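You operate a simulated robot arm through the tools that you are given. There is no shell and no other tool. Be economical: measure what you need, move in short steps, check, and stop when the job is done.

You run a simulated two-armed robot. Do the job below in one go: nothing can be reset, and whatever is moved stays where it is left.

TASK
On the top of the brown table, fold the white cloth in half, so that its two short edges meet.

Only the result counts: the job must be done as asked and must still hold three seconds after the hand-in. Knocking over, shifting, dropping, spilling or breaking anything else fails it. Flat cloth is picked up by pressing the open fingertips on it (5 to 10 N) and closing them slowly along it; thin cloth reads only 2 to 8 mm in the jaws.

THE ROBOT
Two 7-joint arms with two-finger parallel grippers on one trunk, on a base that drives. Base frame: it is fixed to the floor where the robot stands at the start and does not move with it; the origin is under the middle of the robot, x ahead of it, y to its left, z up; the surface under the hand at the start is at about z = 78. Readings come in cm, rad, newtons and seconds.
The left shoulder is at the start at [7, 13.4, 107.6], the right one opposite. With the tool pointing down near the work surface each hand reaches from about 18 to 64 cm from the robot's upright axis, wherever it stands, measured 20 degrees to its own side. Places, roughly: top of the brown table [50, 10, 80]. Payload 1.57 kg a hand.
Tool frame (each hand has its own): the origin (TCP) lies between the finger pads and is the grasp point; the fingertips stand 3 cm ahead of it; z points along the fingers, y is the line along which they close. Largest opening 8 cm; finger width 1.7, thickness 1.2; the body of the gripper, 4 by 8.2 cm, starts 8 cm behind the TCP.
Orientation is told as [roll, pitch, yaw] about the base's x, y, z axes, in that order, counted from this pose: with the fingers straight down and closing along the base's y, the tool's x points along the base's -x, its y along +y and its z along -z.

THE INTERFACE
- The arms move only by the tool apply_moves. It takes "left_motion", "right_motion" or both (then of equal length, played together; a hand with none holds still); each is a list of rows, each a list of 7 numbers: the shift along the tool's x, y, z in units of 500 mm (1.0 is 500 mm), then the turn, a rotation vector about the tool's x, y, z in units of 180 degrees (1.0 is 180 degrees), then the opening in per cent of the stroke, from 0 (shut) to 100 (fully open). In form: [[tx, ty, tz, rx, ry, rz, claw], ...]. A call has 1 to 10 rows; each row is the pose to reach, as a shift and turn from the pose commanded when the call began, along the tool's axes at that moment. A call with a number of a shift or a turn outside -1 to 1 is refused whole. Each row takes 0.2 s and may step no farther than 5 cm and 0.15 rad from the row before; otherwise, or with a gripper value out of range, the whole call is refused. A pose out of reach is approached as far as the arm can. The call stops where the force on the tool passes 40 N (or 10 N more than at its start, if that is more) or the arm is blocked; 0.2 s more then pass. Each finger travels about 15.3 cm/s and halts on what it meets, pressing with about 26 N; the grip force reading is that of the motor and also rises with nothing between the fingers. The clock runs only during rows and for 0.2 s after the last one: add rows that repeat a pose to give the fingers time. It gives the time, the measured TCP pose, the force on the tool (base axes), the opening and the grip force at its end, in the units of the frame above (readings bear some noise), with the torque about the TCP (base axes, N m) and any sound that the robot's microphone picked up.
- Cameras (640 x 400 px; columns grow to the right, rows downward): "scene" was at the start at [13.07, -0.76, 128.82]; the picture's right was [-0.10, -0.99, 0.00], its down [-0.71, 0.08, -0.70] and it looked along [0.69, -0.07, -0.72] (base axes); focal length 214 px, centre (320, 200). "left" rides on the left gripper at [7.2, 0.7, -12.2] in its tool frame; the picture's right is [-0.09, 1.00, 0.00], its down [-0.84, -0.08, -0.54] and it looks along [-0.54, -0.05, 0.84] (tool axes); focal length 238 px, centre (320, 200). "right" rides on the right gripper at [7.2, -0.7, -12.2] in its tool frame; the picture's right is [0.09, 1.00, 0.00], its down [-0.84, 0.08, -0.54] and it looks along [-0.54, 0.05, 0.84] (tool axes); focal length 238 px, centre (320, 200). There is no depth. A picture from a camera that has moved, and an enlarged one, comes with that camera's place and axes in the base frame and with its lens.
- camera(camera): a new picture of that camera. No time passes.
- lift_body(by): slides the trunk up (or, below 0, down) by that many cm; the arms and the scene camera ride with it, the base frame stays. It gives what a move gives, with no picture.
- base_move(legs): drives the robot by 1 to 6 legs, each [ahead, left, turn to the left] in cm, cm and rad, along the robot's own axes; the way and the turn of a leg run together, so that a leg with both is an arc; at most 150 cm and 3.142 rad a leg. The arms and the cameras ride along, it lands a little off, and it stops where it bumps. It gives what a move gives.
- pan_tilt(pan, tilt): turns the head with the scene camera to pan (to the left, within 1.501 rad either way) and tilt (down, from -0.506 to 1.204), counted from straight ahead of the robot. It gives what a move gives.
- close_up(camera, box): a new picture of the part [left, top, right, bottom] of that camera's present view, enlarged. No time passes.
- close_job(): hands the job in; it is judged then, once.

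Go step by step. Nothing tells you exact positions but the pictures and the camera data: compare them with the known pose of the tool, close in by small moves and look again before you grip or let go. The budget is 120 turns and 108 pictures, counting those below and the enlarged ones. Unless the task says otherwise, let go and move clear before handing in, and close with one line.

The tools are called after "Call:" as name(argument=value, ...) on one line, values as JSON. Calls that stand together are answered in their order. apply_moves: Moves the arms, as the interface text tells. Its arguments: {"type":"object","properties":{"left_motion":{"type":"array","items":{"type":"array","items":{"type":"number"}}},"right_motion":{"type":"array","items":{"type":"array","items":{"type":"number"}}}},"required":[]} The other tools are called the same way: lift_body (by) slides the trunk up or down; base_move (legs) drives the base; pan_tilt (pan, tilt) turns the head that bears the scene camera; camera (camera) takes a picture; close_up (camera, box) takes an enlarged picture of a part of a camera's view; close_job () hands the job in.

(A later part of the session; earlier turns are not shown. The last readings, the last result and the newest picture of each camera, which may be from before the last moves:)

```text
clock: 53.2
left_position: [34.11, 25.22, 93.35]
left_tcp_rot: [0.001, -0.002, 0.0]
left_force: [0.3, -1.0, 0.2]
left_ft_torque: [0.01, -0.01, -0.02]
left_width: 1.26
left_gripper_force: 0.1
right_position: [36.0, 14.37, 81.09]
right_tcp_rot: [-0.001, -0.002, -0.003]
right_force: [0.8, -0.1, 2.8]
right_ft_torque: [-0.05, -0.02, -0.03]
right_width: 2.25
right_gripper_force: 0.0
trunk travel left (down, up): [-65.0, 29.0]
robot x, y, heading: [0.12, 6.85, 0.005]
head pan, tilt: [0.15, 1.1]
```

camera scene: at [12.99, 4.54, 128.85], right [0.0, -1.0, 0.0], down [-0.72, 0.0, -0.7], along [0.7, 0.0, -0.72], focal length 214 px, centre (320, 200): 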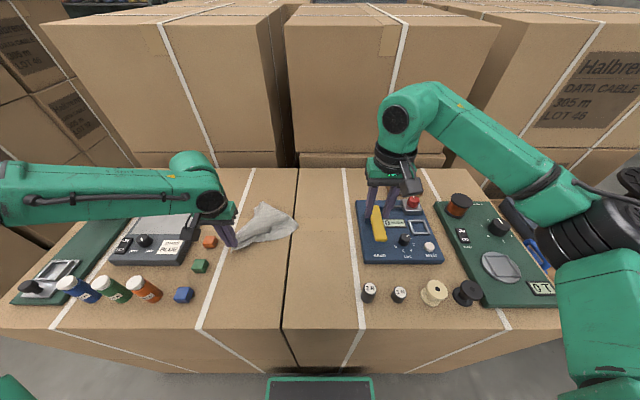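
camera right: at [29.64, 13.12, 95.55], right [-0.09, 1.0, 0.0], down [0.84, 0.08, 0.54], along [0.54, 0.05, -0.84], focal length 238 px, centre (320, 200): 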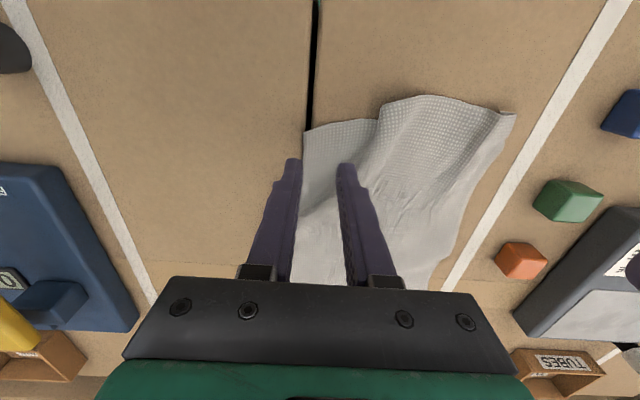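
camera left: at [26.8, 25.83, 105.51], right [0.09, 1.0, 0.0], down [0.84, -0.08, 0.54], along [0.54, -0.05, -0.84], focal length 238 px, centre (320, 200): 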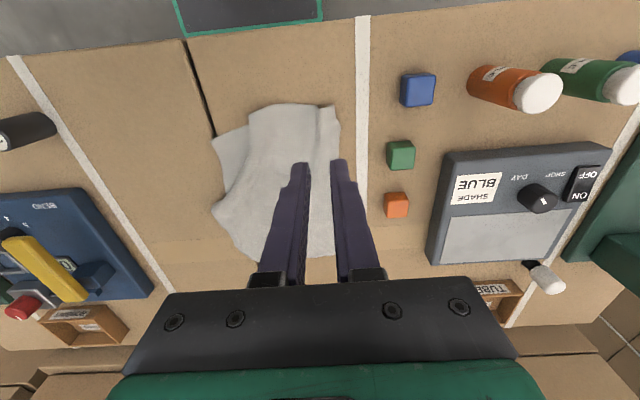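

Call:
apply_moves(right_motion=[[0, 0, 0.001, 0, 0, 0, 28], [0, 0, 0.0012, 0, 0, 0, 25], [0, 0, 0.0012, 0, 0, 0, 21], [0, 0, 0.0012, 0, 0, 0, 17], [0, 0, 0.0012, 0, 0, 0, 13], [0, 0, 0.0012, 0, 0, 0, 9], [0, 0, 0.0012, 0, 0, 0, 5], [0, 0, 0.0012, 0, 0, 0, 2], [0, 0, 0.0012, 0, 0, 0, 0], [0, 0, 0.0012, 0, 0, 0, 0]])

```text
clock: 55.4
left_position: [34.03, 25.03, 93.27]
left_tcp_rot: [0.0, -0.003, 0.002]
left_force: [-0.6, 0.0, -0.1]
left_ft_torque: [0.02, 0.0, -0.01]
left_width: 1.31
left_gripper_force: 0.0
right_position: [35.89, 14.34, 81.18]
right_tcp_rot: [0.003, -0.003, -0.003]
right_force: [1.6, -2.4, 16.4]
right_ft_torque: [-0.15, 0.0, 0.02]
right_width: 0.21
right_gripper_force: 23.8
trunk travel left (down, up): [-65.0, 29.0]
robot x, y, heading: [0.28, 7.19, -0.001]
head pan, tilt: [0.15, 1.1]
```

Right has it. Now the left grips the near-left corner too, so the near edge can be stretched between the hands.

Call:
apply_moves(left_motion=[[0.005, 0, 0.06, 0, 0, 0, 28], [0.005, 0, 0.12, 0, 0, 0, 28], [0.005, 0, 0.18, 0, 0, 0, 28], [0.005, 0, 0.22, 0, 0, 0, 28], [0.005, 0, 0.236, 0, 0, 0, 28], [0.005, 0, 0.241, 0, 0, 0, 28], [0.005, 0, 0.2425, 0, 0, 0, 28]], right_motion=[[0, 0, -0.005, 0, 0, 0, 0], [0, 0, -0.01, 0, 0, 0, 0], [0, 0, -0.01, 0, 0, 0, 0], [0, 0, -0.01, 0, 0, 0, 0], [0, 0, -0.01, 0, 0, 0, 0], [0, 0, -0.01, 0, 0, 0, 0], [0, 0, -0.01, 0, 0, 0, 0]])

Call:
camera(camera="left")

```text
clock: 57.0
left_position: [33.84, 25.08, 81.31]
left_tcp_rot: [-0.001, -0.002, 0.001]
left_force: [0.6, -0.7, 1.6]
left_ft_torque: [0.02, -0.02, -0.02]
left_width: 2.22
left_gripper_force: 0.0
right_position: [35.92, 14.35, 81.61]
right_tcp_rot: [0.001, -0.003, -0.003]
right_force: [-0.4, 0.3, -0.3]
right_ft_torque: [0.02, -0.01, -0.01]
right_width: 0.21
right_gripper_force: 23.6
trunk travel left (down, up): [-65.0, 29.0]
robot x, y, heading: [0.13, 7.91, -0.001]
head pan, tilt: [0.15, 1.1]
```

```text
43 pictures are left
camera left: at [26.56, 25.86, 93.44], right [0.09, 1.0, 0.0], down [0.84, -0.08, 0.54], along [0.54, -0.05, -0.84], focal length 238 px, centre (320, 200)
```

left: 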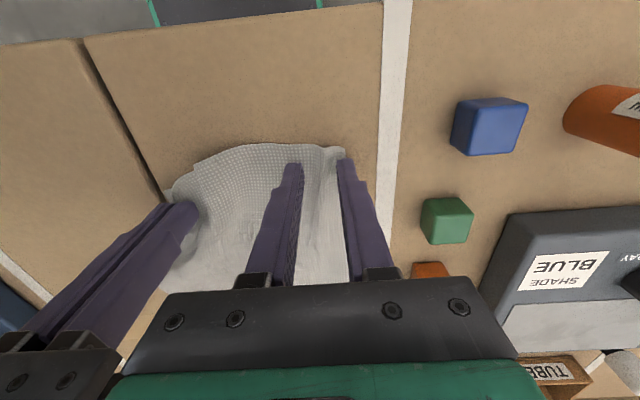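

Call:
apply_moves(left_motion=[[0, 0, 0.001, 0, 0, 0, 28], [0, 0, 0.001, 0, 0, 0, 25], [0, 0, 0.001, 0, 0, 0, 21], [0, 0, 0.001, 0, 0, 0, 17], [0, 0, 0.001, 0, 0, 0, 13], [0, 0, 0.001, 0, 0, 0, 9], [0, 0, 0.001, 0, 0, 0, 5], [0, 0, 0.001, 0, 0, 0, 2], [0, 0, 0.001, 0, 0, 0, 0], [0, 0, 0.001, 0, 0, 0, 0]])

Call:
camera(camera="left")

```text
clock: 59.2
left_position: [33.74, 25.24, 81.28]
left_tcp_rot: [0.0, 0.0, 0.003]
left_force: [0.2, 0.7, 4.8]
left_ft_torque: [0.07, 0.04, -0.03]
left_width: 0.22
left_gripper_force: 23.6
right_position: [35.93, 14.34, 81.48]
right_tcp_rot: [-0.001, -0.002, -0.002]
right_force: [-0.2, 0.1, -0.3]
right_ft_torque: [0.02, 0.02, -0.01]
right_width: 0.21
right_gripper_force: 23.6
trunk travel left (down, up): [-65.0, 29.0]
robot x, y, heading: [-0.17, 7.49, -0.0]
head pan, tilt: [0.15, 1.1]
```

```text
42 pictures are left
camera left: at [26.54, 25.86, 93.41], right [0.09, 1.0, 0.0], down [0.84, -0.08, 0.54], along [0.54, -0.05, -0.84], focal length 238 px, centre (320, 200)
```

left: 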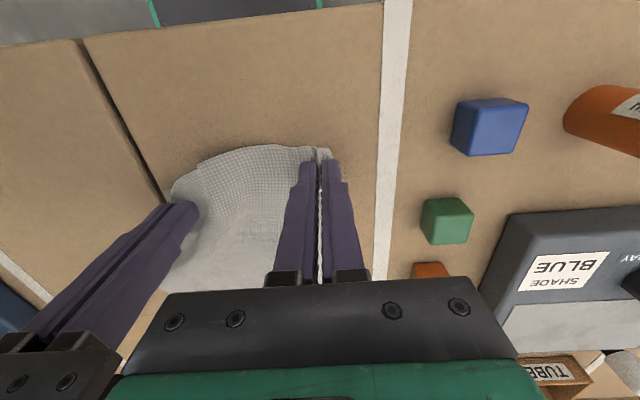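

Both near corners are held. I'll raise a little, spread the hands until the edge is nearly taut, and look.

Call:
apply_moves(left_motion=[[-0.02, 0, -0.04, 0, 0, 0, 0], [-0.04, 0, -0.1, 0, 0, 0, 0], [-0.06, 0, -0.16, 0, 0, 0, 0], [-0.06, 0, -0.2, 0, 0, 0, 0], [-0.06, 0, -0.2, 0, 0, 0, 0], [-0.06, 0, -0.2, 0, 0, 0, 0]], right_motion=[[0, 0, -0.04, 0, 0, 0, 0], [-0.01, -0.01, -0.1, 0, 0, 0, 0], [-0.02, -0.025, -0.16, 0, 0, 0, 0], [-0.02, -0.035, -0.2, 0, 0, 0, 0], [-0.02, -0.04, -0.2, 0, 0, 0, 0], [-0.02, -0.04, -0.2, 0, 0, 0, 0]])

Call:
camera(camera="scene")

Call:
camera(camera="right")

```text
clock: 60.6
left_position: [36.46, 25.05, 91.31]
left_tcp_rot: [-0.002, -0.002, 0.002]
left_force: [0.4, -5.0, 0.7]
left_ft_torque: [-0.11, 0.02, -0.05]
left_width: 0.22
left_gripper_force: 23.7
right_position: [36.95, 12.44, 91.49]
right_tcp_rot: [0.0, -0.002, -0.001]
right_force: [-0.4, 3.6, -0.2]
right_ft_torque: [0.16, 0.01, 0.01]
right_width: 0.23
right_gripper_force: 23.5
trunk travel left (down, up): [-65.0, 29.0]
robot x, y, heading: [-0.09, 7.3, 0.001]
head pan, tilt: [0.15, 1.1]
```

```text
41 pictures are left
camera scene: at [11.3, 8.36, 126.66], right [0.15, -0.99, 0.0], down [-0.88, -0.13, -0.45], along [0.45, 0.07, -0.89], focal length 214 px, centre (320, 200)
```

scene: 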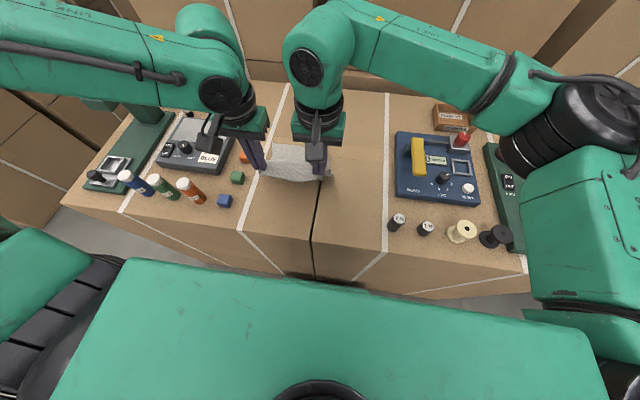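

```text
40 pictures are left
camera right: at [29.78, 11.71, 103.67], right [-0.09, 1.0, 0.0], down [0.84, 0.08, 0.54], along [0.54, 0.05, -0.84], focal length 238 px, centre (320, 200)
```

right: 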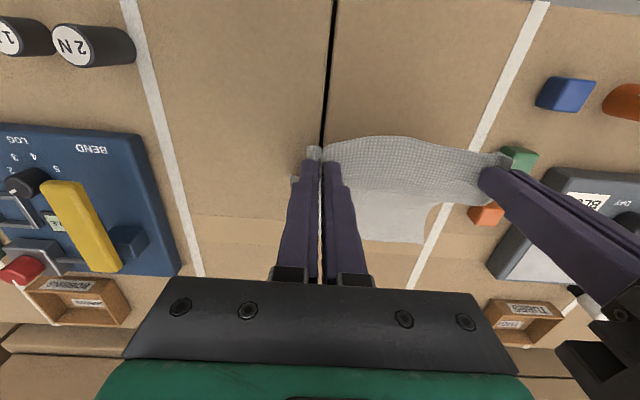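

The near edge is taut between the hands. I'll raise the trunk so the cloth hangs as a clean curtain, which lets me re-lay it: lower half down toward the robot, then the upper half folded back over it.

Call:
lift_body(by=17)

Call:
apply_moves(left_motion=[[-0.05, 0, 0, 0, 0, 0, 0], [-0.1, 0, 0, 0, 0, 0, 0], [-0.15, 0, 0, 0, 0, 0, 0], [-0.19, 0, 0, 0, 0, 0, 0], [-0.19, 0, 0, 0, 0, 0, 0], [-0.19, 0, 0, 0, 0, 0, 0]], right_motion=[[-0.05, 0, 0, 0, 0, 0, 0], [-0.1, 0, 0, 0, 0, 0, 0], [-0.15, 0, 0, 0, 0, 0, 0], [-0.19, 0, 0, 0, 0, 0, 0], [-0.19, 0, 0, 0, 0, 0, 0], [-0.19, 0, 0, 0, 0, 0, 0]])

Call:
pan_tilt(pan=0.1, tilt=0.95)

Call:
camera(camera="scene")

```text
clock: 62.5
left_position: [36.48, 25.11, 108.27]
left_tcp_rot: [-0.002, -0.003, 0.002]
left_force: [0.7, -4.1, -0.2]
left_ft_torque: [-0.14, -0.03, -0.04]
left_width: 0.21
left_gripper_force: 23.2
right_position: [36.94, 12.33, 108.45]
right_tcp_rot: [0.0, -0.002, -0.002]
right_force: [-0.4, 3.8, -0.2]
right_ft_torque: [0.16, 0.04, 0.04]
right_width: 0.21
right_gripper_force: 23.3
trunk travel left (down, up): [-82.0, 12.0]
robot x, y, heading: [-0.04, 7.47, 0.001]
head pan, tilt: [0.15, 1.1]
```

```text
clock: 64.0
left_position: [45.76, 25.17, 108.28]
left_tcp_rot: [-0.001, -0.002, -0.002]
left_force: [0.7, -6.9, 0.1]
left_ft_torque: [-0.23, 0.0, -0.03]
left_width: 0.21
left_gripper_force: 23.8
right_position: [46.46, 12.32, 108.56]
right_tcp_rot: [0.0, -0.002, 0.0]
right_force: [-0.7, 7.7, -0.4]
right_ft_torque: [0.26, 0.0, 0.04]
right_width: 0.19
right_gripper_force: 23.5
trunk travel left (down, up): [-82.0, 12.0]
robot x, y, heading: [0.0, 7.23, 0.006]
head pan, tilt: [0.15, 1.1]
```

```text
clock: 64.7
left_position: [45.73, 25.19, 108.27]
left_tcp_rot: [-0.002, -0.002, 0.003]
left_force: [0.4, -9.0, -0.2]
left_ft_torque: [-0.28, -0.01, 0.02]
left_width: 0.21
left_gripper_force: 23.5
right_position: [46.6, 12.14, 108.55]
right_tcp_rot: [0.0, -0.002, 0.0]
right_force: [-0.7, 8.6, -0.7]
right_ft_torque: [0.28, 0.03, 0.05]
right_width: 0.2
right_gripper_force: 23.9
trunk travel left (down, up): [-82.0, 12.0]
robot x, y, heading: [-0.17, 7.09, -0.002]
head pan, tilt: [0.099, 0.949]
```

```text
39 pictures are left
camera scene: at [12.31, 8.14, 144.67], right [0.1, -1.0, 0.0], down [-0.81, -0.08, -0.58], along [0.58, 0.06, -0.81], focal length 214 px, centre (320, 200)
```

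scene: 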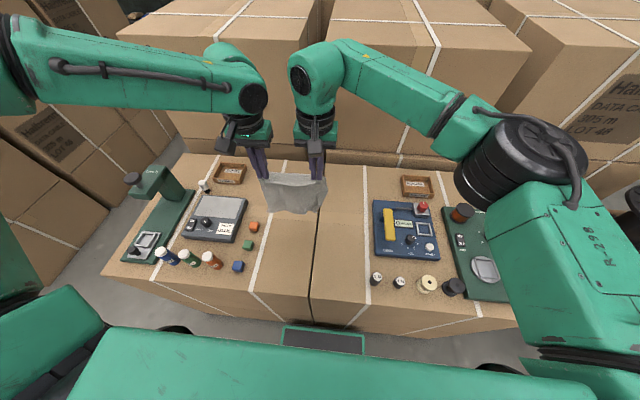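

Reach is good here. I move slightly further out, ease tension, and lower until the bottom edge just touches.

Call:
apply_moves(left_motion=[[-0.035, 0, 0, 0, 0, 0, 0], [-0.072, 0, 0, 0, 0, 0, 0], [-0.072, 0, 0.04, 0, 0, 0, 0], [-0.072, 0, 0.08, 0, 0, 0, 0], [-0.072, 0, 0.11, 0, 0, 0, 0], [-0.072, 0, 0.11, 0, 0, 0, 0]], right_motion=[[-0.03, 0.002, 0, 0, 0, 0, 0], [-0.058, 0.004, 0, 0, 0, 0, 0], [-0.058, 0.004, 0.04, 0, 0, 0, 0], [-0.058, 0.004, 0.08, 0, 0, 0, 0], [-0.058, 0.004, 0.11, 0, 0, 0, 0], [-0.058, 0.004, 0.11, 0, 0, 0, 0]])

Call:
close_up(camera="scene", box=[220, 120, 380, 240])

Call:
camera(camera="left")

```text
clock: 66.0
left_position: [49.51, 25.18, 102.79]
left_tcp_rot: [0.0, -0.001, 0.002]
left_force: [-0.4, -2.6, 0.3]
left_ft_torque: [-0.09, -0.01, 0.0]
left_width: 0.21
left_gripper_force: 23.7
right_position: [49.33, 12.49, 102.93]
right_tcp_rot: [0.0, -0.003, -0.001]
right_force: [-0.5, 2.9, -0.7]
right_ft_torque: [0.11, -0.01, 0.05]
right_width: 0.22
right_gripper_force: 23.6
trunk travel left (down, up): [-82.0, 12.0]
robot x, y, heading: [0.0, 7.06, 0.003]
head pan, tilt: [0.099, 0.949]
```

```text
3.33 times, centred on (300, 180) of scene
camera zoom: at [12.25, 8.12, 144.68], right [0.1, -1.0, 0.0], down [-0.81, -0.08, -0.58], along [0.58, 0.06, -0.81], focal length 715 px, centre (387, 267)
```

zoom: 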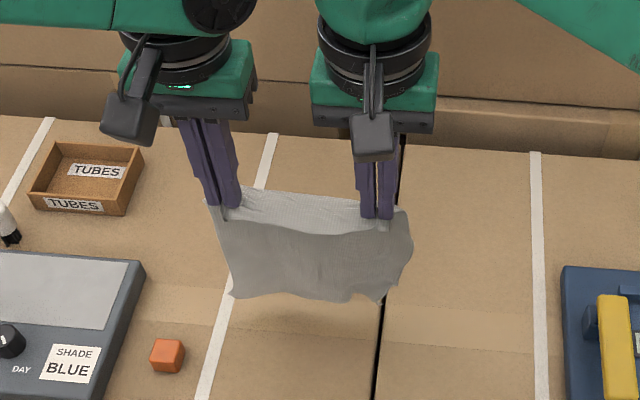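

```text
37 pictures are left
camera left: at [42.31, 25.86, 114.95], right [0.09, 1.0, 0.0], down [0.84, -0.08, 0.54], along [0.54, -0.05, -0.84], focal length 238 px, centre (320, 200)
```

left: 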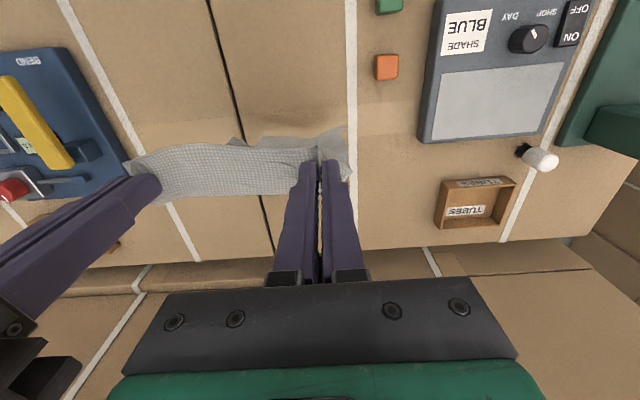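

The curtain hangs cleanly, with the body leaving the jaws on the far side. So the gentler fold is: touch down near the robot, lay the lower half away from me, then bring the held edge back over it. Moving the curtain nearer first.

Call:
apply_moves(left_motion=[[0.03, 0, -0.04, 0, 0, 0, 0], [0.075, 0, -0.04, 0, 0, 0, 0], [0.12, 0, -0.04, 0, 0, 0, 0], [0.165, 0, -0.04, 0, 0, 0, 0], [0.2, 0, -0.04, 0, 0, 0, 0], [0.22, 0, -0.04, 0, 0, 0, 0], [0.22, 0, -0.04, 0, 0, 0, 0], [0.22, 0, -0.02, 0, 0, 0, 0], [0.22, 0, 0.0, 0, 0, 0, 0], [0.22, 0, 0.01, 0, 0, 0, 0]], right_motion=[[0.03, 0, -0.04, 0, 0, 0, 0], [0.075, 0, -0.04, 0, 0, 0, 0], [0.12, 0, -0.04, 0, 0, 0, 0], [0.165, 0, -0.04, 0, 0, 0, 0], [0.2, 0, -0.04, 0, 0, 0, 0], [0.22, 0, -0.04, 0, 0, 0, 0], [0.22, 0, -0.04, 0, 0, 0, 0], [0.22, 0, -0.02, 0, 0, 0, 0], [0.22, 0, 0.0, 0, 0, 0, 0], [0.22, 0, 0.01, 0, 0, 0, 0]])

Call:
close_up(camera="scene", box=[220, 150, 400, 285])

```text
clock: 68.2
left_position: [38.51, 24.97, 102.36]
left_tcp_rot: [-0.002, -0.002, 0.001]
left_force: [-0.2, 0.5, 0.7]
left_ft_torque: [-0.03, -0.02, -0.03]
left_width: 0.21
left_gripper_force: 23.6
right_position: [38.24, 12.41, 102.48]
right_tcp_rot: [0.0, -0.001, 0.0]
right_force: [0.5, 0.8, 0.3]
right_ft_torque: [0.06, -0.01, -0.03]
right_width: 0.23
right_gripper_force: 23.8
trunk travel left (down, up): [-82.0, 12.0]
robot x, y, heading: [-0.01, 6.86, -0.004]
head pan, tilt: [0.099, 0.949]
```

```text
2.96 times, centred on (310, 218) of scene
camera zoom: at [12.32, 8.13, 144.68], right [0.1, -1.0, 0.0], down [-0.81, -0.08, -0.58], along [0.58, 0.06, -0.81], focal length 636 px, centre (350, 148)
```

zoom: 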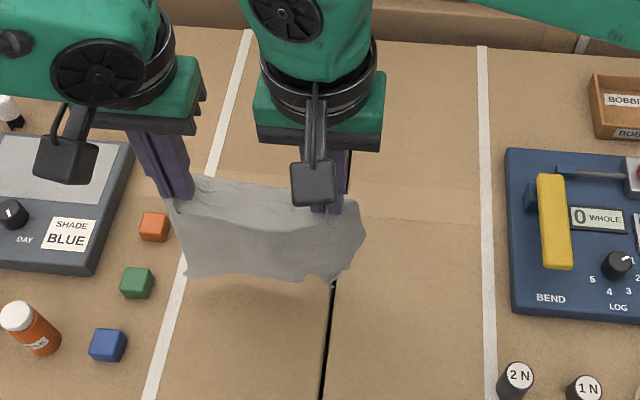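

Touchdown is imminent. I lower while moving outward so the lower half is laid along the table.

Call:
apply_moves(left_motion=[[0, 0, 0.02, 0, 0, 0, 0], [-0.01, 0, 0.04, 0, 0, 0, 0], [-0.03, 0, 0.06, 0, 0, 0, 0], [-0.054, 0, 0.084, 0, 0, 0, 0], [-0.078, 0, 0.108, 0, 0, 0, 0], [-0.102, 0, 0.132, 0, 0, 0, 0], [-0.126, 0, 0.156, 0, 0, 0, 0], [-0.15, 0, 0.18, 0, 0, 0, 0], [-0.174, 0, 0.204, 0, 0, 0, 0], [-0.198, 0, 0.228, 0, 0, 0, 0]], right_motion=[[0, 0, 0.02, 0, 0, 0, 0], [-0.01, 0, 0.04, 0, 0, 0, 0], [-0.03, 0, 0.06, 0, 0, 0, 0], [-0.054, 0, 0.084, 0, 0, 0, 0], [-0.078, 0, 0.108, 0, 0, 0, 0], [-0.102, 0, 0.132, 0, 0, 0, 0], [-0.126, 0, 0.156, 0, 0, 0, 0], [-0.15, 0, 0.18, 0, 0, 0, 0], [-0.174, 0, 0.204, 0, 0, 0, 0], [-0.198, 0, 0.228, 0, 0, 0, 0]])

Call:
close_up(camera="scene", box=[220, 150, 400, 285])

Call:
camera(camera="left")

```text
clock: 70.5
left_position: [47.28, 26.01, 92.09]
left_tcp_rot: [-0.006, -0.004, -0.002]
left_force: [1.6, -17.0, -1.3]
left_ft_torque: [-0.55, -0.06, 0.02]
left_width: 0.22
left_gripper_force: 23.8
left hand out of reach, approached as far as the arm can: row 9, 10
right_position: [48.23, 12.63, 91.31]
right_tcp_rot: [0.005, 0.001, 0.002]
right_force: [-1.7, 17.3, 0.3]
right_ft_torque: [0.54, -0.01, 0.08]
right_width: 0.24
right_gripper_force: 23.8
trunk travel left (down, up): [-82.0, 12.0]
robot x, y, heading: [0.27, 6.99, 0.0]
head pan, tilt: [0.099, 0.949]
```

```text
2.96 times, centred on (310, 218) of scene
camera zoom: at [12.31, 8.21, 144.68], right [0.1, -1.0, 0.0], down [-0.81, -0.08, -0.58], along [0.58, 0.06, -0.81], focal length 636 px, centre (350, 148)
```

zoom: 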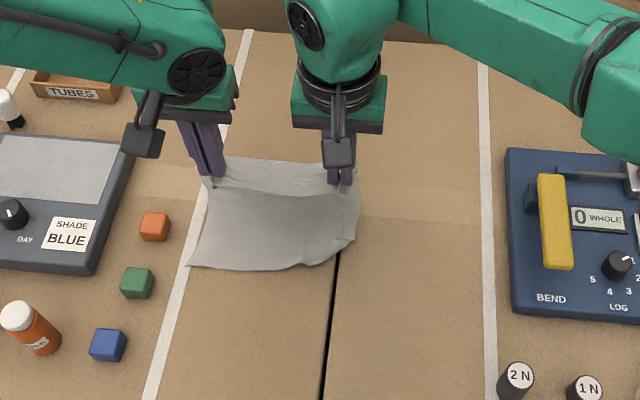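

```text
34 pictures are left
camera left: at [40.12, 26.72, 104.31], right [0.09, 1.0, -0.01], down [0.83, -0.07, 0.55], along [0.54, -0.06, -0.84], focal length 238 px, centre (320, 200)
```

left: 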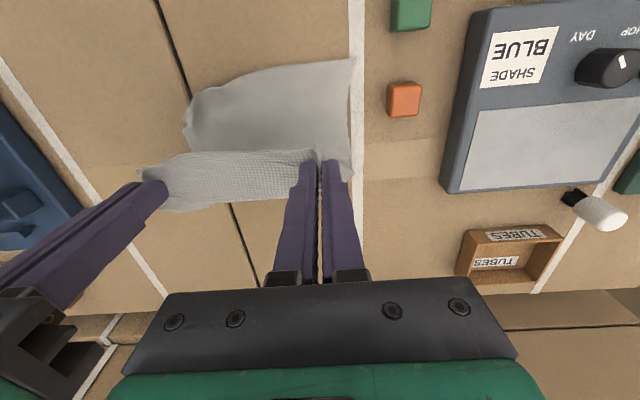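

The lower half is laid nicely. Let me check the right side of the lower edge before folding back.

Call:
camera(camera="right")

Call:
close_up(camera="left", box=[120, 40, 380, 220])

```text
33 pictures are left
camera right: at [41.08, 11.93, 103.45], right [-0.09, 1.0, 0.01], down [0.84, 0.08, 0.54], along [0.54, 0.06, -0.84], focal length 238 px, centre (320, 200)
```

right: 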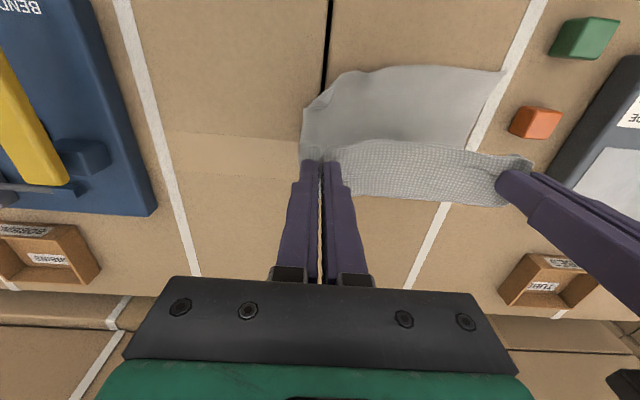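

```text
2.22 times, centred on (250, 130) of left
camera zoom: at [40.12, 26.72, 104.31], right [0.09, 1.0, -0.01], down [0.83, -0.07, 0.55], along [0.54, -0.06, -0.84], focal length 530 px, centre (476, 356)
```

zoom: 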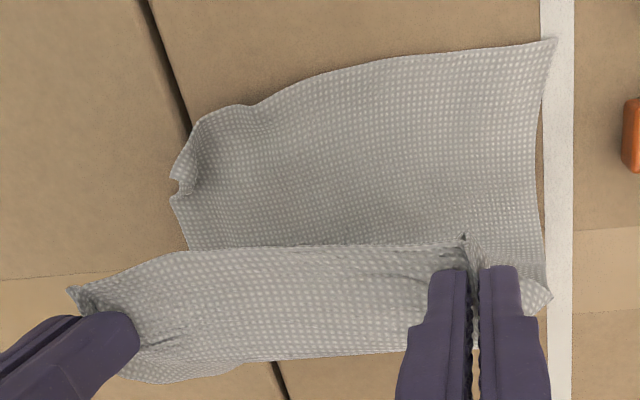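

The far-right corner (now at the near right) is tucked under. I'll lift and re-lay closer to the robot, then drag outward so the trailing corner unrolls.

Call:
apply_moves(left_motion=[[0.02, -0.008, -0.06, 0, 0, 0, 0], [0.06, -0.014, -0.12, 0, 0, 0, 0], [0.1, -0.014, -0.18, 0, 0, 0, 0], [0.15, -0.014, -0.24, 0, 0, 0, 0], [0.2, -0.014, -0.27, 0, 0, 0, 0], [0.24, -0.014, -0.27, 0, 0, 0, 0], [0.24, -0.014, -0.27, 0, 0, 0, 0], [0.24, -0.014, -0.27, 0, 0, 0, 0]], right_motion=[[0.02, 0.0, -0.06, 0, 0, 0, 0], [0.06, 0.0, -0.12, 0, 0, 0, 0], [0.11, 0.0, -0.18, 0, 0, 0, 0], [0.16, 0.0, -0.24, 0, 0, 0, 0], [0.22, 0.0, -0.27, 0, 0, 0, 0], [0.25, 0.0, -0.28, 0, 0, 0, 0], [0.25, 0.0, -0.28, 0, 0, 0, 0], [0.25, 0.0, -0.28, 0, 0, 0, 0]])

Call:
close_up(camera="scene", box=[220, 180, 400, 315])

```text
clock: 72.2
left_position: [35.29, 25.24, 105.41]
left_tcp_rot: [0.0, -0.001, 0.003]
left_force: [0.5, -2.5, 0.2]
left_ft_torque: [-0.12, -0.02, -0.01]
left_width: 0.23
left_gripper_force: 24.0
right_position: [35.8, 12.66, 105.21]
right_tcp_rot: [-0.001, -0.002, -0.002]
right_force: [-0.1, 3.0, 0.0]
right_ft_torque: [0.11, -0.01, 0.02]
right_width: 0.21
right_gripper_force: 23.6
trunk travel left (down, up): [-82.0, 12.0]
robot x, y, heading: [-0.32, 7.43, 0.001]
head pan, tilt: [0.099, 0.949]
```

```text
2.96 times, centred on (310, 248) of scene
camera zoom: at [12.29, 8.14, 144.68], right [0.1, -1.0, 0.0], down [-0.81, -0.08, -0.58], along [0.58, 0.06, -0.81], focal length 636 px, centre (350, 59)
```

zoom: 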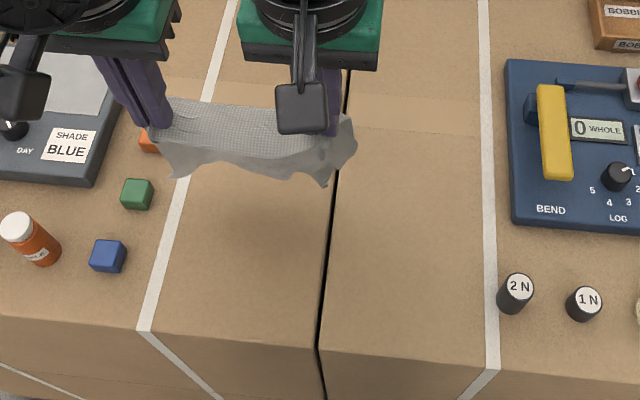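

Call:
apply_moves(left_motion=[[0, 0, 0.04, 0, 0, 0, 0], [-0.01, 0, 0.08, 0, 0, 0, 0], [-0.03, 0, 0.12, 0, 0, 0, 0], [-0.06, 0, 0.16, 0, 0, 0, 0], [-0.1, 0, 0.2, 0, 0, 0, 0], [-0.14, 0, 0.235, 0, 0, 0, 0], [-0.18, 0, 0.25, 0, 0, 0, 0], [-0.22, 0, 0.26, 0, 0, 0, 0], [-0.25, -0.004, 0.27, 0, 0, 0, 0]], right_motion=[[0, 0, 0.04, 0, 0, 0, 0], [-0.01, 0, 0.08, 0, 0, 0, 0], [-0.03, 0, 0.12, 0, 0, 0, 0], [-0.06, 0, 0.16, 0, 0, 0, 0], [-0.1, 0, 0.2, 0, 0, 0, 0], [-0.14, 0, 0.235, 0, 0, 0, 0], [-0.18, 0, 0.25, 0, 0, 0, 0], [-0.22, 0, 0.26, 0, 0, 0, 0], [-0.24, 0, 0.27, 0, 0, 0, 0]])

Call:
camera(camera="left")

```text
clock: 74.2
left_position: [47.19, 25.23, 92.49]
left_tcp_rot: [-0.003, -0.003, -0.001]
left_force: [-0.2, -4.7, -0.6]
left_ft_torque: [-0.14, -0.01, -0.03]
left_width: 0.22
left_gripper_force: 23.7
left hand out of reach, approached as far as the arm can: row 9
right_position: [47.79, 12.48, 91.62]
right_tcp_rot: [0.001, -0.001, -0.001]
right_force: [0.8, 4.6, -0.2]
right_ft_torque: [0.17, 0.02, 0.02]
right_width: 0.21
right_gripper_force: 23.4
trunk travel left (down, up): [-82.0, 12.0]
robot x, y, heading: [0.06, 7.26, 0.0]
head pan, tilt: [0.099, 0.949]
```

```text
30 pictures are left
camera left: at [40.0, 26.02, 104.69], right [0.09, 1.0, 0.0], down [0.84, -0.08, 0.54], along [0.54, -0.05, -0.84], focal length 238 px, centre (320, 200)
```

left: 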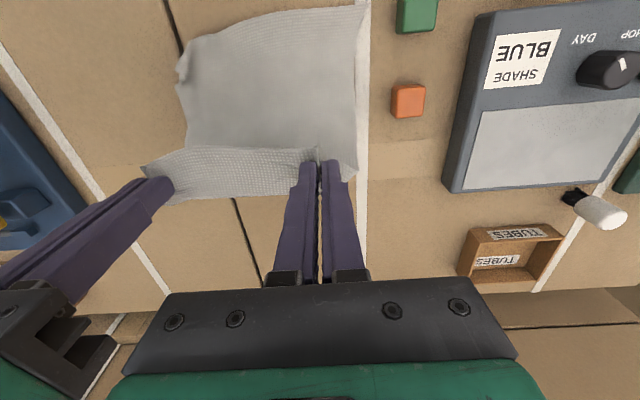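

The tuck persists but is smaller. I'll lift again, shift right, and re-lay with a sideways (+y) drag so that the corner trails outward.

Call:
apply_moves(left_motion=[[0.02, -0.01, -0.06, 0, 0, 0, 0], [0.06, -0.03, -0.12, 0, 0, 0, 0], [0.1, -0.05, -0.18, 0, 0, 0, 0], [0.15, -0.075, -0.23, 0, 0, 0, 0], [0.2, -0.1, -0.26, 0, 0, 0, 0], [0.22, -0.12, -0.26, 0, 0, 0, 0], [0.22, -0.12, -0.24, 0, 0, 0, 0], [0.22, -0.12, -0.2, 0, 0, 0, 0], [0.22, -0.12, -0.18, 0, 0, 0, 0]], right_motion=[[0.02, -0.01, -0.06, 0, 0, 0, 0], [0.06, -0.03, -0.12, 0, 0, 0, 0], [0.11, -0.05, -0.18, 0, 0, 0, 0], [0.16, -0.075, -0.24, 0, 0, 0, 0], [0.21, -0.1, -0.27, 0, 0, 0, 0], [0.23, -0.12, -0.27, 0, 0, 0, 0], [0.23, -0.12, -0.25, 0, 0, 0, 0], [0.23, -0.12, -0.21, 0, 0, 0, 0], [0.23, -0.12, -0.19, 0, 0, 0, 0]])

Call:
apply_moves(left_motion=[[-0.005, 0.025, 0.02, 0, 0, 0, 0], [-0.01, 0.05, 0.04, 0, 0, 0, 0], [-0.015, 0.075, 0.06, 0, 0, 0, 0], [-0.03, 0.1, 0.08, 0, 0, 0, 0], [-0.05, 0.115, 0.1, 0, 0, 0, 0], [-0.08, 0.12, 0.13, 0, 0, 0, 0], [-0.12, 0.12, 0.16, 0, 0, 0, 0], [-0.16, 0.12, 0.175, 0, 0, 0, 0], [-0.2, 0.12, 0.18, 0, 0, 0, 0], [-0.215, 0.12, 0.18, 0, 0, 0, 0]], right_motion=[[-0.005, 0.025, 0.02, 0, 0, 0, 0], [-0.01, 0.05, 0.04, 0, 0, 0, 0], [-0.015, 0.075, 0.06, 0, 0, 0, 0], [-0.03, 0.1, 0.08, 0, 0, 0, 0], [-0.05, 0.115, 0.1, 0, 0, 0, 0], [-0.08, 0.12, 0.13, 0, 0, 0, 0], [-0.12, 0.12, 0.16, 0, 0, 0, 0], [-0.16, 0.12, 0.175, 0, 0, 0, 0], [-0.2, 0.12, 0.18, 0, 0, 0, 0], [-0.215, 0.12, 0.18, 0, 0, 0, 0]])

Call:
camera(camera="left")

```text
clock: 76.2
left_position: [36.12, 19.37, 101.32]
left_tcp_rot: [-0.003, -0.001, 0.001]
left_force: [0.3, -5.2, -0.9]
left_ft_torque: [-0.14, 0.01, -0.07]
left_width: 0.24
left_gripper_force: 23.4
right_position: [36.42, 6.44, 101.13]
right_tcp_rot: [-0.001, -0.003, -0.001]
right_force: [-1.1, 5.3, -1.2]
right_ft_torque: [0.19, -0.01, 0.05]
right_width: 0.21
right_gripper_force: 23.5
trunk travel left (down, up): [-82.0, 12.0]
robot x, y, heading: [0.26, 7.12, 0.004]
head pan, tilt: [0.099, 0.949]
```

```text
clock: 78.5
left_position: [46.92, 25.4, 92.41]
left_tcp_rot: [-0.002, -0.001, 0.002]
left_force: [0.0, -5.1, -0.4]
left_ft_torque: [-0.18, -0.01, -0.01]
left_width: 0.22
left_gripper_force: 23.9
right_position: [47.22, 12.39, 92.26]
right_tcp_rot: [0.001, -0.001, 0.0]
right_force: [-0.2, 6.2, 0.8]
right_ft_torque: [0.17, 0.03, 0.02]
right_width: 0.21
right_gripper_force: 23.7
trunk travel left (down, up): [-82.0, 12.0]
robot x, y, heading: [-0.13, 7.28, -0.002]
head pan, tilt: [0.099, 0.949]
```

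```text
29 pictures are left
camera left: at [39.77, 26.06, 104.61], right [0.09, 1.0, 0.0], down [0.84, -0.08, 0.54], along [0.54, -0.05, -0.84], focal length 238 px, centre (320, 200)
```

left: 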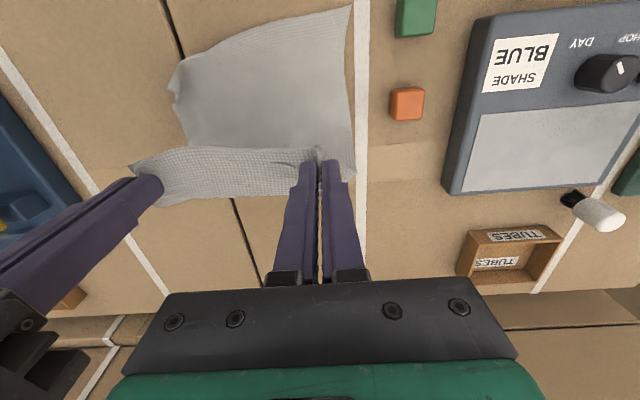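

Call:
close_up(camera="left", box=[140, 30, 270, 130])

Call:
close_up(camera="right", box=[270, 20, 430, 140])

```text
4.00 times, centred on (205, 80) of left
camera zoom: at [39.77, 26.06, 104.61], right [0.09, 1.0, 0.0], down [0.84, -0.08, 0.54], along [0.54, -0.05, -0.84], focal length 953 px, centre (780, 680)
```

zoom: 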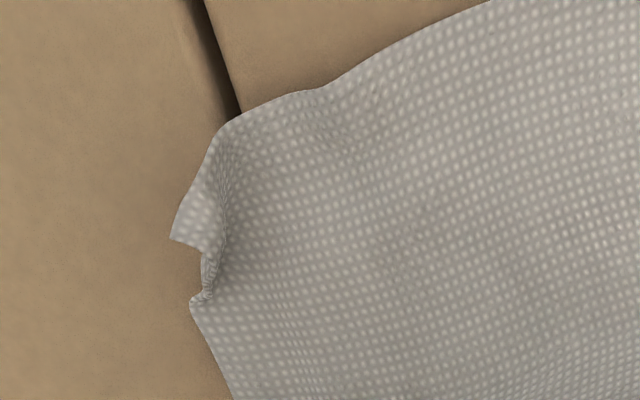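

```text
3.33 times, centred on (350, 80) of right
camera zoom: at [39.96, 11.83, 104.37], right [-0.09, 1.0, 0.0], down [0.84, 0.08, 0.54], along [0.54, 0.05, -0.84], focal length 794 px, centre (220, 600)
```

zoom: 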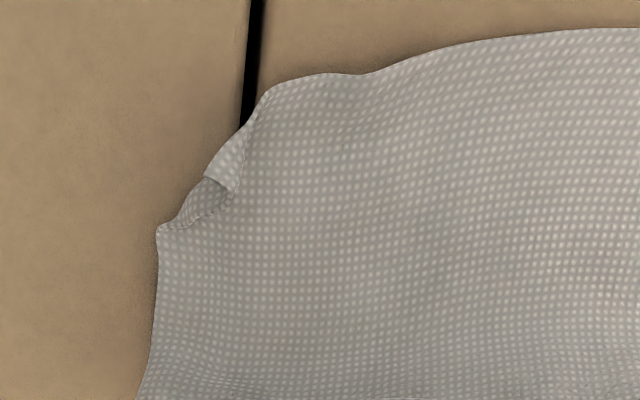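

The dog-ear is just a small crumple where the corner had been pinched; the edge is otherwise good (about x 37–40). Now I fold: bring the held edge back over the laid half onto that lower edge.

Call:
apply_moves(left_motion=[[0.027, 0.002, 0.012, 0, 0, 0, 0], [0.054, 0.004, 0.028, 0, 0, 0, 0], [0.079, 0.006, 0.045, 0, 0, 0, 0], [0.102, 0.008, 0.064, 0, 0, 0, 0], [0.121, 0.01, 0.087, 0, 0, 0, 0], [0.138, 0.012, 0.112, 0, 0, 0, 0], [0.151, 0.014, 0.14, 0, 0, 0, 0], [0.162, 0.016, 0.168, 0, 0, 0, 0], [0.168, 0.016, 0.188, 0, 0, 0, 0]], right_motion=[[0.024, 0.003, 0.012, 0, 0, 0, 0], [0.048, 0.006, 0.028, 0, 0, 0, 0], [0.071, 0.009, 0.045, 0, 0, 0, 0], [0.092, 0.012, 0.064, 0, 0, 0, 0], [0.107, 0.014, 0.087, 0, 0, 0, 0], [0.12, 0.016, 0.112, 0, 0, 0, 0], [0.13, 0.018, 0.14, 0, 0, 0, 0], [0.138, 0.02, 0.168, 0, 0, 0, 0], [0.142, 0.02, 0.188, 0, 0, 0, 0]])

Call:
camera(camera="left")

Call:
camera(camera="right")

Call:
close_up(camera="scene", box=[220, 150, 400, 285])

```text
clock: 80.5
left_position: [37.8, 26.93, 85.0]
left_tcp_rot: [-0.006, -0.005, 0.001]
left_force: [4.2, -21.5, -3.2]
left_ft_torque: [-0.63, -0.14, 0.0]
left_width: 0.26
left_gripper_force: 23.6
left hand out of reach, approached as far as the arm can: row 7, 8, 9
right_position: [39.75, 13.89, 82.68]
right_tcp_rot: [0.007, 0.0, 0.001]
right_force: [-4.2, 20.6, 2.6]
right_ft_torque: [0.7, 0.13, 0.14]
right_width: 0.23
right_gripper_force: 23.3
trunk travel left (down, up): [-82.0, 12.0]
robot x, y, heading: [0.02, 6.92, 0.002]
head pan, tilt: [0.099, 0.949]
```

```text
26 pictures are left
camera left: at [30.67, 27.74, 97.22], right [0.09, 1.0, -0.01], down [0.83, -0.07, 0.55], along [0.54, -0.06, -0.84], focal length 238 px, centre (320, 200)
```

left: 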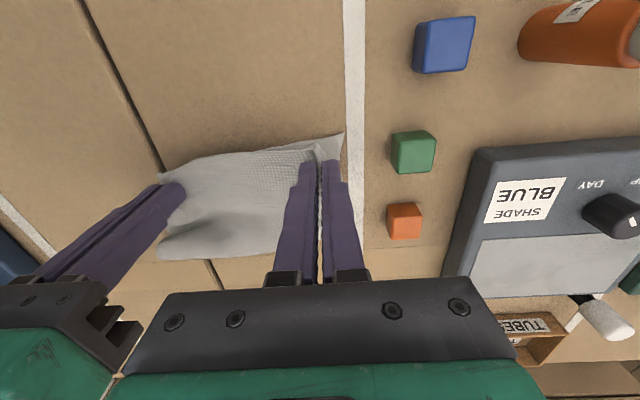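

```text
25 pictures are left
camera right: at [32.67, 13.16, 94.87], right [-0.09, 1.0, 0.01], down [0.84, 0.07, 0.54], along [0.54, 0.06, -0.84], focal length 238 px, centre (320, 200)
```

right: 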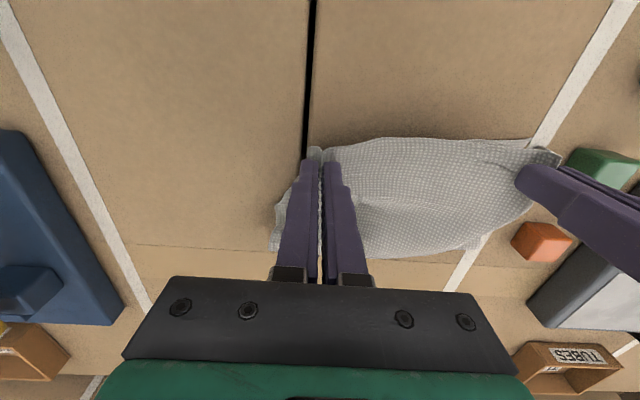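

```text
2.96 times, centred on (310, 218) of scene
camera zoom: at [12.31, 8.14, 144.68], right [0.1, -1.0, 0.0], down [-0.81, -0.08, -0.58], along [0.58, 0.06, -0.81], focal length 636 px, centre (350, 148)
```

zoom: 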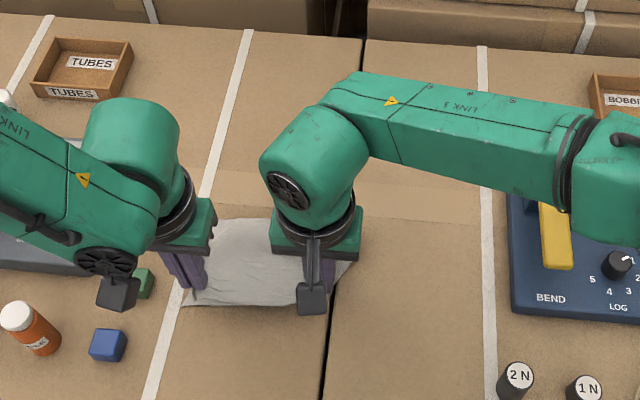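

The fold has formed; the left can't go lower with the trunk raised. I'll ease the tension, raise the right a bit, and bring the trunk down.

Call:
apply_moves(left_motion=[[0, -0.004, 0, 0, 0, 0, 0], [0, -0.01, 0, 0, 0, 0, 0], [0, -0.01, 0, 0, 0, 0, 0]], right_motion=[[0, 0, -0.02, 0, 0, 0, 0], [0, 0, -0.04, 0, 0, 0, 0], [0, 0, -0.04, 0, 0, 0, 0]])

Call:
lift_body(by=-2.7)

```text
clock: 81.2
left_position: [37.71, 26.74, 85.2]
left_tcp_rot: [-0.006, -0.002, 0.0]
left_force: [3.5, -17.8, -1.3]
left_ft_torque: [-0.54, -0.1, 0.01]
left_width: 0.22
left_gripper_force: 23.4
right_position: [39.9, 13.6, 84.66]
right_tcp_rot: [0.001, -0.001, -0.002]
right_force: [-4.1, 18.4, 1.4]
right_ft_torque: [0.6, 0.11, 0.07]
right_width: 0.24
right_gripper_force: 24.0
trunk travel left (down, up): [-82.0, 12.0]
robot x, y, heading: [0.17, 6.94, -0.002]
head pan, tilt: [0.099, 0.949]
```

```text
clock: 82.0
left_position: [37.74, 26.75, 82.48]
left_tcp_rot: [-0.005, -0.002, 0.002]
left_force: [4.9, -17.0, -1.2]
left_ft_torque: [-0.53, -0.15, 0.05]
left_width: 0.24
left_gripper_force: 23.6
right_position: [39.9, 13.59, 81.88]
right_tcp_rot: [0.003, -0.002, 0.0]
right_force: [-3.9, 19.1, 1.0]
right_ft_torque: [0.56, 0.1, 0.03]
right_width: 0.24
right_gripper_force: 24.2
trunk travel left (down, up): [-79.3, 14.7]
robot x, y, heading: [0.22, 7.83, 0.0]
head pan, tilt: [0.099, 0.949]
```

Call:
lift_body(by=-0.5)

Call:
apply_moves(left_motion=[[0, -0.004, 0.006, 0, 0, 0, 2], [0, -0.004, 0.006, 0, 0, 0, 6], [0, -0.004, 0.006, 0, 0, 0, 12], [0, -0.004, 0.006, 0, 0, 0, 20], [0, -0.004, 0.0, 0, 0, 0, 28], [0, -0.004, -0.03, 0, 0, 0, 28], [0, -0.004, -0.08, 0, 0, 0, 28], [0, -0.004, -0.16, 0, 0, 0, 28], [-0.01, 0.02, -0.24, 0, 0, 0, 28]], right_motion=[[0, 0.004, 0, 0, 0, 0, 2], [0, 0.004, 0, 0, 0, 0, 6], [0, 0.004, 0, 0, 0, 0, 12], [0, 0.004, 0, 0, 0, 0, 20], [0, 0.004, 0, 0, 0, 0, 28], [0, 0.004, -0.03, 0, 0, 0, 28], [0, 0.004, -0.08, 0, 0, 0, 28], [0, 0.004, -0.16, 0, 0, 0, 28], [0, -0.02, -0.24, 0, 0, 0, 28]])

Call:
camera(camera="left")

Call:
camera(camera="right")

```text
clock: 82.5
left_position: [37.84, 26.55, 81.97]
left_tcp_rot: [-0.002, -0.002, 0.001]
left_force: [3.0, -17.8, -0.5]
left_ft_torque: [-0.52, -0.09, 0.04]
left_width: 0.25
left_gripper_force: 23.3
right_position: [39.83, 13.69, 81.32]
right_tcp_rot: [0.002, -0.002, 0.0]
right_force: [-4.3, 18.5, 1.0]
right_ft_torque: [0.53, 0.1, 0.08]
right_width: 0.2
right_gripper_force: 23.7
trunk travel left (down, up): [-78.8, 15.2]
robot x, y, heading: [-0.03, 7.42, -0.005]
head pan, tilt: [0.099, 0.949]
```

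```text
clock: 84.5
left_position: [37.66, 27.78, 94.2]
left_tcp_rot: [-0.003, -0.002, 0.001]
left_force: [0.4, 0.5, -0.8]
left_ft_torque: [0.0, 0.03, 0.01]
left_width: 2.24
left_gripper_force: 0.0
right_position: [39.88, 12.61, 93.93]
right_tcp_rot: [0.0, -0.004, 0.001]
right_force: [-0.9, 0.2, 0.5]
right_ft_torque: [-0.01, -0.01, 0.02]
right_width: 2.24
right_gripper_force: 0.0
trunk travel left (down, up): [-78.8, 15.2]
robot x, y, heading: [-0.12, 7.17, 0.004]
head pan, tilt: [0.099, 0.949]
```

```text
23 pictures are left
camera left: at [30.47, 28.53, 106.37], right [0.09, 1.0, 0.0], down [0.84, -0.08, 0.54], along [0.54, -0.05, -0.84], focal length 238 px, centre (320, 200)
```

left: 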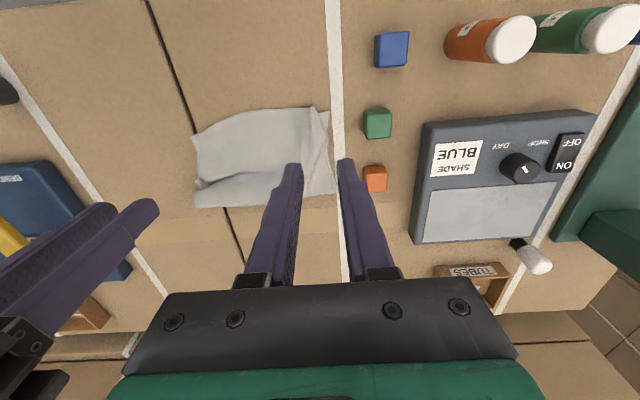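

```text
22 pictures are left
camera right: at [32.61, 11.89, 105.92], right [-0.09, 1.0, 0.0], down [0.84, 0.08, 0.54], along [0.54, 0.05, -0.84], focal length 238 px, centre (320, 200)
```

right: 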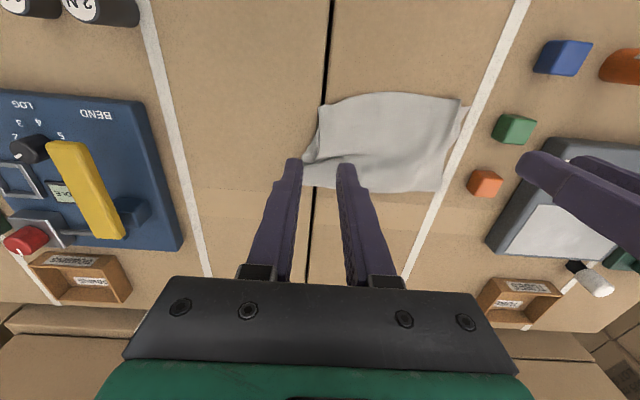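

The cloth is folded in half. I'll move the hands well clear and inspect closely.

Call:
apply_moves(left_motion=[[0, 0.04, -0.08, 0, 0, 0, 28], [0, 0.1, -0.14, 0, 0, 0, 28], [0, 0.18, -0.16, 0, 0, 0, 28], [0, 0.24, -0.16, 0, 0, 0, 28]], right_motion=[[0, -0.04, -0.08, 0, 0, 0, 28], [0, -0.1, -0.12, 0, 0, 0, 28], [0, -0.19, -0.12, 0, 0, 0, 28], [0, -0.28, -0.12, 0, 0, 0, 28]])

Call:
close_up(camera="scene", box=[250, 190, 350, 265])

Call:
close_up(camera="right", box=[440, 40, 640, 180])

```text
clock: 85.5
left_position: [38.08, 39.78, 101.66]
left_tcp_rot: [-0.001, -0.001, 0.0]
left_force: [0.0, -1.0, -0.6]
left_ft_torque: [0.03, -0.03, 0.0]
left_width: 2.25
left_gripper_force: 0.1
right_position: [39.69, -1.48, 99.73]
right_tcp_rot: [0.002, -0.001, -0.002]
right_force: [0.0, 0.2, -0.1]
right_ft_torque: [0.04, -0.03, 0.02]
right_width: 2.24
right_gripper_force: 0.1
trunk travel left (down, up): [-78.8, 15.2]
robot x, y, heading: [0.41, 7.46, -0.001]
head pan, tilt: [0.099, 0.949]
```

```text
5.33 times, centred on (300, 228) of scene
camera zoom: at [12.17, 7.99, 141.49], right [0.1, -1.0, 0.0], down [-0.81, -0.08, -0.58], along [0.58, 0.06, -0.81], focal length 1144 px, centre (427, 53)
```

zoom: 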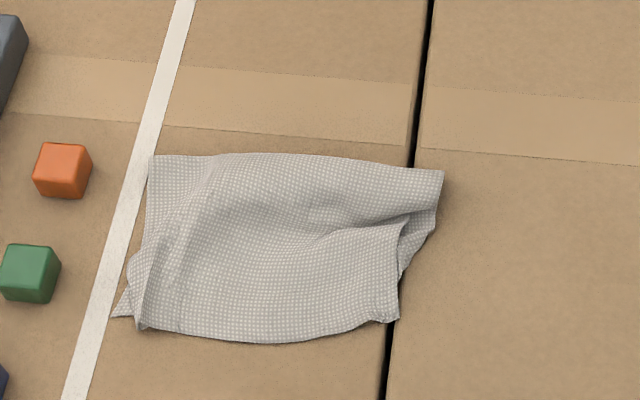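

```text
2.86 times, centred on (540, 110) of right
camera zoom: at [32.63, -2.07, 111.9], right [-0.09, 1.0, 0.0], down [0.84, 0.08, 0.54], along [0.54, 0.05, -0.84], focal length 681 px, centre (-309, 457)
```

zoom: 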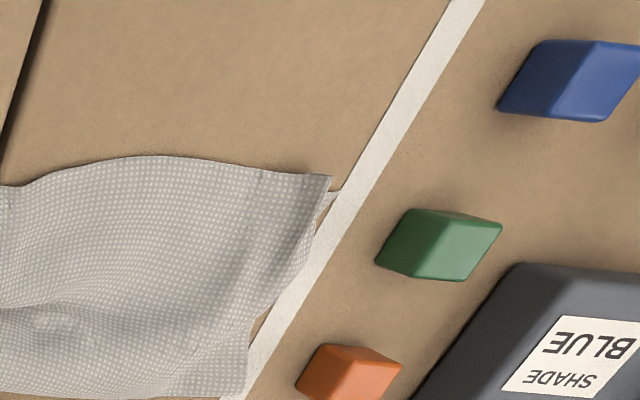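

Left side is well aligned. On the right, the lower layer's corner is still crumpled and tucked; let me look at it from close up.

Call:
apply_moves(right_motion=[[0.02, 0.07, 0.06, 0, 0, 0, 28], [0.04, 0.14, 0.12, 0, 0, 0, 28], [0.05, 0.18, 0.18, 0, 0, 0, 28], [0.05, 0.18, 0.2, 0, 0, 0, 28]])

Call:
close_up(camera="right", box=[290, 60, 510, 220])

Call:
close_up(camera="scene", box=[305, 210, 345, 255])

```text
clock: 86.5
left_position: [38.21, 39.84, 101.83]
left_tcp_rot: [-0.001, -0.001, 0.0]
left_force: [0.3, -0.1, -0.1]
left_ft_torque: [0.01, 0.02, 0.0]
left_width: 2.25
left_gripper_force: 0.1
right_position: [37.33, 7.68, 89.46]
right_tcp_rot: [-0.001, 0.0, 0.0]
right_force: [-0.1, -0.3, -0.2]
right_ft_torque: [-0.01, 0.01, 0.01]
right_width: 2.23
right_gripper_force: 0.1
trunk travel left (down, up): [-78.8, 15.2]
robot x, y, heading: [0.22, 7.39, -0.002]
head pan, tilt: [0.099, 0.949]
```

```text
2.50 times, centred on (400, 140) of right
camera zoom: at [30.18, 7.15, 101.63], right [-0.09, 1.0, 0.0], down [0.84, 0.08, 0.54], along [0.54, 0.05, -0.84], focal length 596 px, centre (120, 350)
```

zoom: 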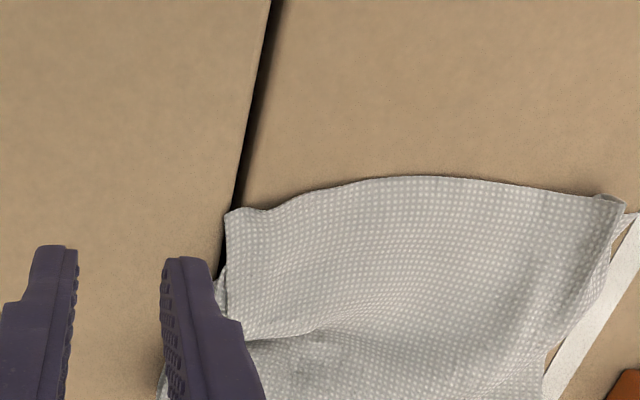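

```text
8.89 times, centred on (325, 232) of scene
camera zoom: at [12.32, 8.09, 141.48], right [0.1, -1.0, 0.0], down [-0.81, -0.08, -0.58], along [0.58, 0.06, -0.81], focal length 1906 px, centre (276, -89)
```

zoom: 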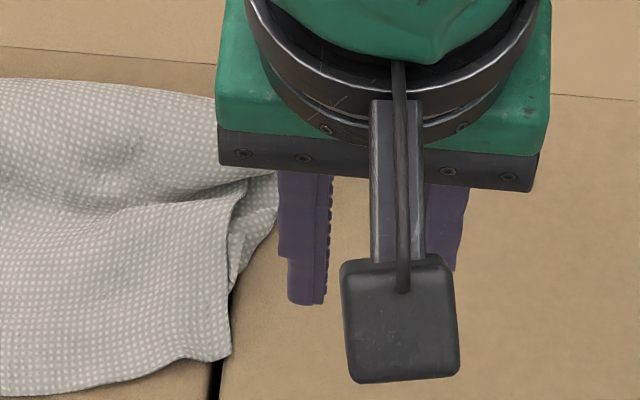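

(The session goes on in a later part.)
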